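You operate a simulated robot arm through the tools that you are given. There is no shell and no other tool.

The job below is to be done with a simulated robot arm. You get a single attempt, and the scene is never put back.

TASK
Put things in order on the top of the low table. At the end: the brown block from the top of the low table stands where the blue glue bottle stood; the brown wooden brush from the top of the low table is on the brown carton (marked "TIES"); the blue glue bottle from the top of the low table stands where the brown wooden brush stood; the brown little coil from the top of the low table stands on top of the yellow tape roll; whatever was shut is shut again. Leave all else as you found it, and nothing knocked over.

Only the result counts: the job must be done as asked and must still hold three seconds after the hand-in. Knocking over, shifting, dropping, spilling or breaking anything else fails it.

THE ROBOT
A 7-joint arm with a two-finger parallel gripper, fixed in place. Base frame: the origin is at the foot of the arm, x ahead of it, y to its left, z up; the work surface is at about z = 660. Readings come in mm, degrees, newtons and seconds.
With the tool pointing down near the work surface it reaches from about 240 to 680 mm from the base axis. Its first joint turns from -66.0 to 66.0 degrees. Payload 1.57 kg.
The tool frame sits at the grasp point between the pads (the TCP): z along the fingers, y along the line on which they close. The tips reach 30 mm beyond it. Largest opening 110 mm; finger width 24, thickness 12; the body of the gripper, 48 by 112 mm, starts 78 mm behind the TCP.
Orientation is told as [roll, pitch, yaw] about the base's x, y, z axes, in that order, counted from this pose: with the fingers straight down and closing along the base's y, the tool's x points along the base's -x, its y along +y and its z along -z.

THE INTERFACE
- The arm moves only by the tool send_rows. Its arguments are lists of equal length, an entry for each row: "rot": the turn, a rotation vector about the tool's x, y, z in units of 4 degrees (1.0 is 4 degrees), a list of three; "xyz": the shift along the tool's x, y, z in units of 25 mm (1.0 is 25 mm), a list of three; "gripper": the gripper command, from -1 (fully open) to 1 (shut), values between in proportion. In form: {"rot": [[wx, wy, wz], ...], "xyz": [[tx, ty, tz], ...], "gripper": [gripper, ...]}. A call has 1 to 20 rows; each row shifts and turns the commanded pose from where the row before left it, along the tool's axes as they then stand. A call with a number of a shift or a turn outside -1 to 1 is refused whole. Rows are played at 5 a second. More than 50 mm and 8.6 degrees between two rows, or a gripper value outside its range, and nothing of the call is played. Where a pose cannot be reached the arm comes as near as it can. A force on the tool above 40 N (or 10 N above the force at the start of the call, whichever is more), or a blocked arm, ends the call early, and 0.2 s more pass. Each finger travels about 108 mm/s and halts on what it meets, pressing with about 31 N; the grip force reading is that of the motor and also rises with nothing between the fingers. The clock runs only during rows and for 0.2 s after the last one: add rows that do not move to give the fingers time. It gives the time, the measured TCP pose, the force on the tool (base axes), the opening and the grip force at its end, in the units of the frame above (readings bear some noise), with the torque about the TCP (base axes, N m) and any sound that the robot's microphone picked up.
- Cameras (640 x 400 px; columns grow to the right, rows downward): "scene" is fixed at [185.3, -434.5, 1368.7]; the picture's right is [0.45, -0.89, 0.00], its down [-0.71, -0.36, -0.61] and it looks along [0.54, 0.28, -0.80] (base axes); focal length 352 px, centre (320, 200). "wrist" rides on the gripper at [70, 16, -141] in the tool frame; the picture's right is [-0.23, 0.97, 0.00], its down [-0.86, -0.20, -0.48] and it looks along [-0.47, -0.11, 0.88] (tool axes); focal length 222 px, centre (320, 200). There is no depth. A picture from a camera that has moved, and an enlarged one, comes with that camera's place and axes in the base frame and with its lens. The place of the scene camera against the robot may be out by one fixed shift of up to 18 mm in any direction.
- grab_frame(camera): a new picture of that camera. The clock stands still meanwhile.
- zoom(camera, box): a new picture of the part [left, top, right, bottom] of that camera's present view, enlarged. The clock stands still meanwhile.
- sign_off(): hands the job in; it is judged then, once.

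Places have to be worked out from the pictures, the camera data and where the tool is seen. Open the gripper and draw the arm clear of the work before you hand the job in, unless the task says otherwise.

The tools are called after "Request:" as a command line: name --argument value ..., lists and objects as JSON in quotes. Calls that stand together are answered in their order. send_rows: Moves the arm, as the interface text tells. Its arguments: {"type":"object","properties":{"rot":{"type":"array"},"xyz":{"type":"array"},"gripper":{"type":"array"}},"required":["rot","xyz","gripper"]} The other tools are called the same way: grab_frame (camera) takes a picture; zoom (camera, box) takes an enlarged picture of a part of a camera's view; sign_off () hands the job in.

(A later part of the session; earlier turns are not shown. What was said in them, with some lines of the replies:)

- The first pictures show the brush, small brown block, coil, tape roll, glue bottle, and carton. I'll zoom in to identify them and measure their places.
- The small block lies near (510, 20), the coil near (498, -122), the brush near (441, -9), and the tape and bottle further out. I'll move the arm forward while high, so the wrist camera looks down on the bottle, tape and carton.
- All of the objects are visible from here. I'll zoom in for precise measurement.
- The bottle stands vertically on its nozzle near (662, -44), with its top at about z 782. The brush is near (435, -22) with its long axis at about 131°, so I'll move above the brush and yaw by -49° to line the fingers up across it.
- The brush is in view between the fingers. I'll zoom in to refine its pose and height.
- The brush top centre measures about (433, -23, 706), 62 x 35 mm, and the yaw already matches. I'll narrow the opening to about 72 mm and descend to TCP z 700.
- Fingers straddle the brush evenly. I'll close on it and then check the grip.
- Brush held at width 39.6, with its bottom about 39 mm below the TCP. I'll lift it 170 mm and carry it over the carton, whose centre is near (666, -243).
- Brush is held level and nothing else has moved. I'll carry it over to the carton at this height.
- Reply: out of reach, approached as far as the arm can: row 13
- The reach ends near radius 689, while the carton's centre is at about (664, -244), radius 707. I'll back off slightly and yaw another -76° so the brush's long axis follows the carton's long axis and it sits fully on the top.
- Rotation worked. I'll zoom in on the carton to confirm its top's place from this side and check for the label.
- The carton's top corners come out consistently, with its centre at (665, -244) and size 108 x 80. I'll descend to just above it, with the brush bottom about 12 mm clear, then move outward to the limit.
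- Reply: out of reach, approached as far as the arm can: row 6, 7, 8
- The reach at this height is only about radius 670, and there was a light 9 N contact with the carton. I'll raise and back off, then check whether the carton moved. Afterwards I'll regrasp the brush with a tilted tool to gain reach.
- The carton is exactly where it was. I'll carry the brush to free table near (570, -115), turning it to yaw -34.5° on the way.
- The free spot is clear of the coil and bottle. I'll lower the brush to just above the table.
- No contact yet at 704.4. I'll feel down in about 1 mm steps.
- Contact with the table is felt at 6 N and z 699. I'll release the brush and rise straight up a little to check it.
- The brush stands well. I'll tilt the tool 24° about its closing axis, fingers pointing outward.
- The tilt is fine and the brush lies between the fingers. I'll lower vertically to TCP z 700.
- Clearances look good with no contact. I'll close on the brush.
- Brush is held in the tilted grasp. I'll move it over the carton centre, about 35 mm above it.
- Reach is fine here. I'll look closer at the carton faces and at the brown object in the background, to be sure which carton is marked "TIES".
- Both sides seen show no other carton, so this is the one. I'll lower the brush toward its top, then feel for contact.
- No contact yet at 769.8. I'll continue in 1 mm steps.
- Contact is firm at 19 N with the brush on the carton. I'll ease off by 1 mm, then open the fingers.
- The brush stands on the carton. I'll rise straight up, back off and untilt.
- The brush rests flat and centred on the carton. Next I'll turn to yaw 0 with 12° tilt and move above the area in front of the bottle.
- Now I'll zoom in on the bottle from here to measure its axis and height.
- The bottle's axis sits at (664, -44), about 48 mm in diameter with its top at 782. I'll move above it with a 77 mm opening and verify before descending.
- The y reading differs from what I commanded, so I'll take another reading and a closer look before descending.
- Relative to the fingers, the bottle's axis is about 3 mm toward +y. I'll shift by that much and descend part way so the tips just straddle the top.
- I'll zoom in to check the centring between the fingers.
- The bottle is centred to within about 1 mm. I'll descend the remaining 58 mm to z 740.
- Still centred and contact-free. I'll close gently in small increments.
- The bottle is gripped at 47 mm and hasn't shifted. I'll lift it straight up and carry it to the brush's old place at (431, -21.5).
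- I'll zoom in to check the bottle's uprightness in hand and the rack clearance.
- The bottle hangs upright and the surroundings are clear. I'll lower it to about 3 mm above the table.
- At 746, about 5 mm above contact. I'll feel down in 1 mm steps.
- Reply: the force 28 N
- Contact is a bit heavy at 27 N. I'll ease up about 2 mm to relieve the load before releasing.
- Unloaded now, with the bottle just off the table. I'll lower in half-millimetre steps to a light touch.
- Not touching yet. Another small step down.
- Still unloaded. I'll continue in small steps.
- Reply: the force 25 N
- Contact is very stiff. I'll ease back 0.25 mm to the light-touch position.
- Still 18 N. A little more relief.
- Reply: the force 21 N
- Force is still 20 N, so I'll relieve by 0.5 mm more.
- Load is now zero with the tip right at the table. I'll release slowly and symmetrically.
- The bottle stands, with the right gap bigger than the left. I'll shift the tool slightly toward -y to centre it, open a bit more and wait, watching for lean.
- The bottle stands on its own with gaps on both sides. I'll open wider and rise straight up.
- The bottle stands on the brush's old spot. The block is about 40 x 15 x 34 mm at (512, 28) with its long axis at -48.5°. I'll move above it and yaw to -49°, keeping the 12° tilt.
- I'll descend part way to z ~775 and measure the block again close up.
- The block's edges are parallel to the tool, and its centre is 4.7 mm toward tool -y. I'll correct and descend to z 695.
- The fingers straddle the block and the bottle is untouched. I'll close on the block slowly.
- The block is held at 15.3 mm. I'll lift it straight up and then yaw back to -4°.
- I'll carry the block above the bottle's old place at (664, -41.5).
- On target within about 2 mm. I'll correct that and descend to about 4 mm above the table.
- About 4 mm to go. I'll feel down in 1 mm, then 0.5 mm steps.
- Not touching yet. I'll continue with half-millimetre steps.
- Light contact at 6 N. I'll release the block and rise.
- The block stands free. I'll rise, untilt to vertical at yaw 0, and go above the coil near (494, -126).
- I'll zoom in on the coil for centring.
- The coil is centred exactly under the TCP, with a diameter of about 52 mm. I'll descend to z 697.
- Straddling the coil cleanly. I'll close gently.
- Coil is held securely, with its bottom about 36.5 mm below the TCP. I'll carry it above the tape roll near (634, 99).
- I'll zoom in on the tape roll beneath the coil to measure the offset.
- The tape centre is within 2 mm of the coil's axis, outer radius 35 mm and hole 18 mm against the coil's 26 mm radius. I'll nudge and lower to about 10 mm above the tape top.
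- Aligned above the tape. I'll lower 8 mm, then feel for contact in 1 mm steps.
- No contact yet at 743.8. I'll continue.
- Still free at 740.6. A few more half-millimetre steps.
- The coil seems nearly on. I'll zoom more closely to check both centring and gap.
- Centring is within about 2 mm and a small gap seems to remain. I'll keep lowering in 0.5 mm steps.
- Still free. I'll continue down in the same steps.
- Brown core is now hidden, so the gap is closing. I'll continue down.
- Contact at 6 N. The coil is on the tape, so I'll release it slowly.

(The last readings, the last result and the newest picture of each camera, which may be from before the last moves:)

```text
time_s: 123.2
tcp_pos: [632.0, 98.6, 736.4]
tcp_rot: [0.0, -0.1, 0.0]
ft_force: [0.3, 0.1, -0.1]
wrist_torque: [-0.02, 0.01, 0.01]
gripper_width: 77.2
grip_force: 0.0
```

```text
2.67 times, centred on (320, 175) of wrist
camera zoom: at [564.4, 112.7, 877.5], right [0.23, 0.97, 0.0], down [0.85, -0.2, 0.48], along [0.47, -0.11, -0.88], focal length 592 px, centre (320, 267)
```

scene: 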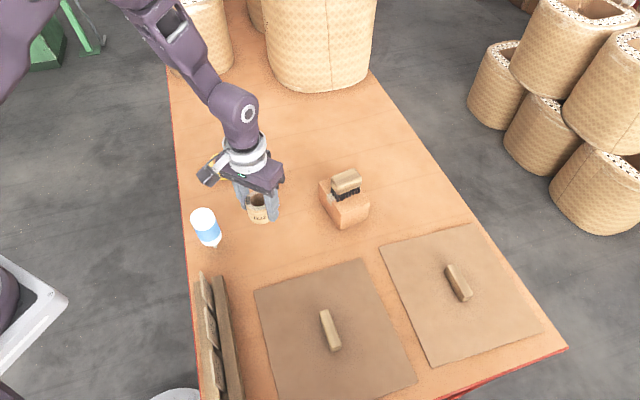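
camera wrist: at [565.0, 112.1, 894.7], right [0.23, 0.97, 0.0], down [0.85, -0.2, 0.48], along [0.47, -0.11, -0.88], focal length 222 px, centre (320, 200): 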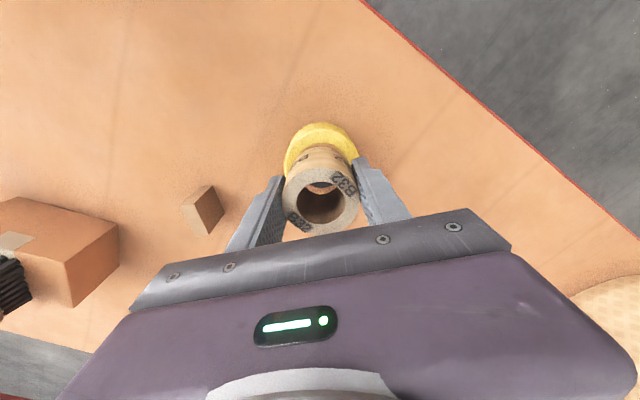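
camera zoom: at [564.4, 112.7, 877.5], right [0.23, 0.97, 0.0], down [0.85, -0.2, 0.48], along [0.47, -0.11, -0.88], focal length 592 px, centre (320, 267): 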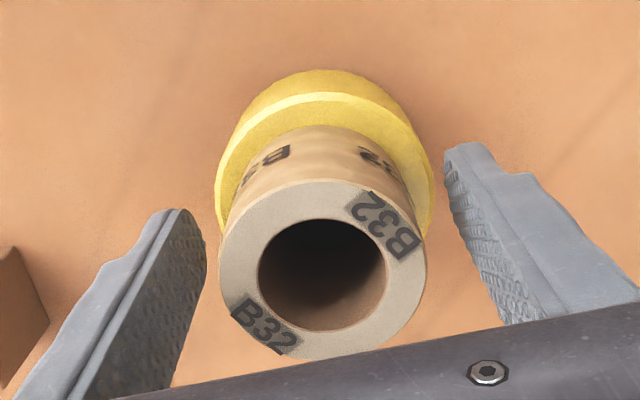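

The coil rests squarely on the tape. I'll rise straight up and draw the arm back to a clear pose.

Request:
send_rows --rot '[[0, 0, 0], [0, 0, 0], [0, 0, 0], [0, 0, 0], [0, 0, 0], [0, 0, 0], [0, 0, 0], [0, 0, 0], [0, 0, 0], [0, 0, 0], [0, 0, 0], [0, 0, 0], [0, 0, 0], [0, 0, 0], [0, 0, 0], [0, 0, 0], [0, 0, 0], [0, 0, 0], [0, 0, 0]]' --xyz '[[0, 0, -0.3], [0, 0, -0.7], [0, 0, -1], [0, 0, -1], [0, 0, -1], [0, 0, -1], [0, 0, -1], [0, 0, -1], [0, 0, -1], [0.9, -0.5, 0], [0.9, -0.5, 0], [0.9, -0.5, 0], [0.9, -0.5, 0], [0.9, -0.5, 0], [0.9, -0.5, 0], [0.9, -0.5, 0], [0.9, -0.5, 0], [0.9, -0.5, 0], [0, 0, 0]]' --gripper '[-0.4, -0.4, -0.4, -0.4, -0.4, -0.4, -0.4, -0.4, -0.4, -0.6, -0.8, -1, -1, -1, -1, -1, -1, -1, -1]'

Request:
grab_frame --camera "scene"

Request:
grab_frame --camera "wrist"

Request:
zoom --camera "scene" --box '[180, 130, 400, 270]'

```text
time_s: 127.2
tcp_pos: [429.4, -15.0, 935.1]
tcp_rot: [0.0, 0.0, 0.0]
ft_force: [-0.5, -0.6, -0.2]
wrist_torque: [0.01, 0.0, 0.01]
gripper_width: 110.0
grip_force: 0.1
```

```text
taken
```

scene: 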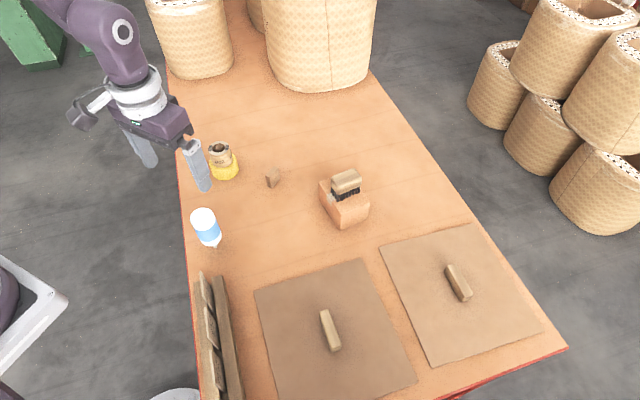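

```text
taken
camera wrist: at [361.1, -0.5, 1076.4], right [0.23, 0.97, 0.0], down [0.85, -0.2, 0.48], along [0.47, -0.11, -0.88], focal length 222 px, centre (320, 200)
```

wrist: 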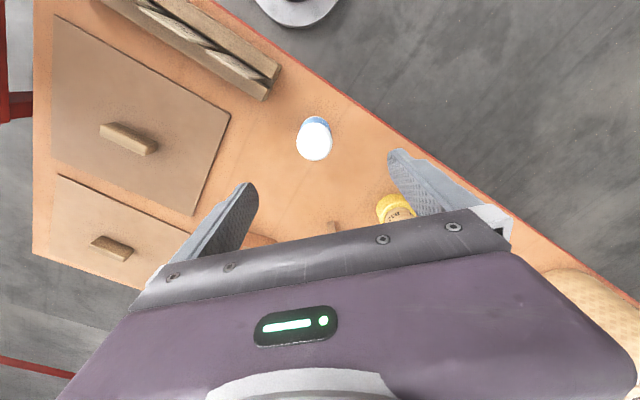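

```text
2.86 times, centred on (290, 200) of scene
camera zoom: at [185.3, -434.6, 1368.7], right [0.45, -0.89, 0.0], down [-0.71, -0.36, -0.61], along [0.54, 0.28, -0.8], focal length 1004 px, centre (406, 200)
```

zoom: 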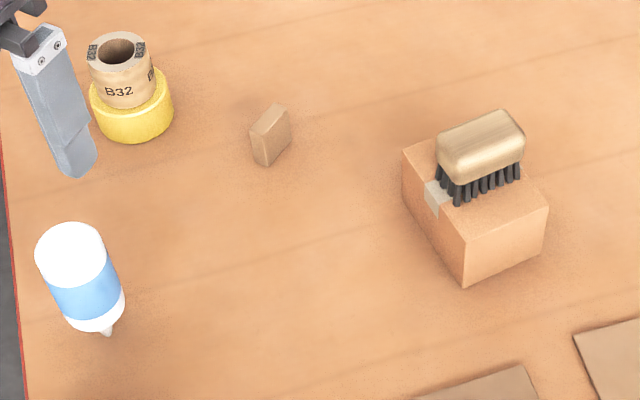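

All four items are in place: the bottle on the brush's old spot, the block on the bottle's old spot, the brush on the carton and the coil on the tape roll. The carton, tape, hatches and rack look unmoved, and the arm is clear with the gripper open, so I'm handing in.

Request:
sign_off

```text
The job is handed in.
```

I've handed the job in with all four moves done. In the last pictures everything was standing in place and the arm was clear with the gripper open. The judge's result hasn't come back.

- **Block:** it stands where the glue bottle stood, at about (664, -42).
- **Brush:** it sits bristles down on the carton, near the middle of its top. I never saw the "TIES" mark, because two of the carton's sides stayed out of clear view. It is the only carton on the table top, so I took it to be the right one.
- **Glue bottle:** it stands where the brush stood, at about (431, -22). It was standing upside down on its nozzle at the start, so I set it down the same way.
- **Coil:** the small "B32" reel stands on the yellow tape roll, centred to within about 2 mm. Nothing else on the table looked like a coil.

**Extra steps with the brush:** my first try at placing it pressed lightly on the carton (about 9 N), but the carton did not move. The arm could not reach the carton's middle with the gripper straight down. I set the brush down on a clear part of the table and picked it up again at a tilt to finish.

I opened nothing, so there was nothing to shut again. In the final pictures the carton, tape roll, hatches and rack look unmoved.
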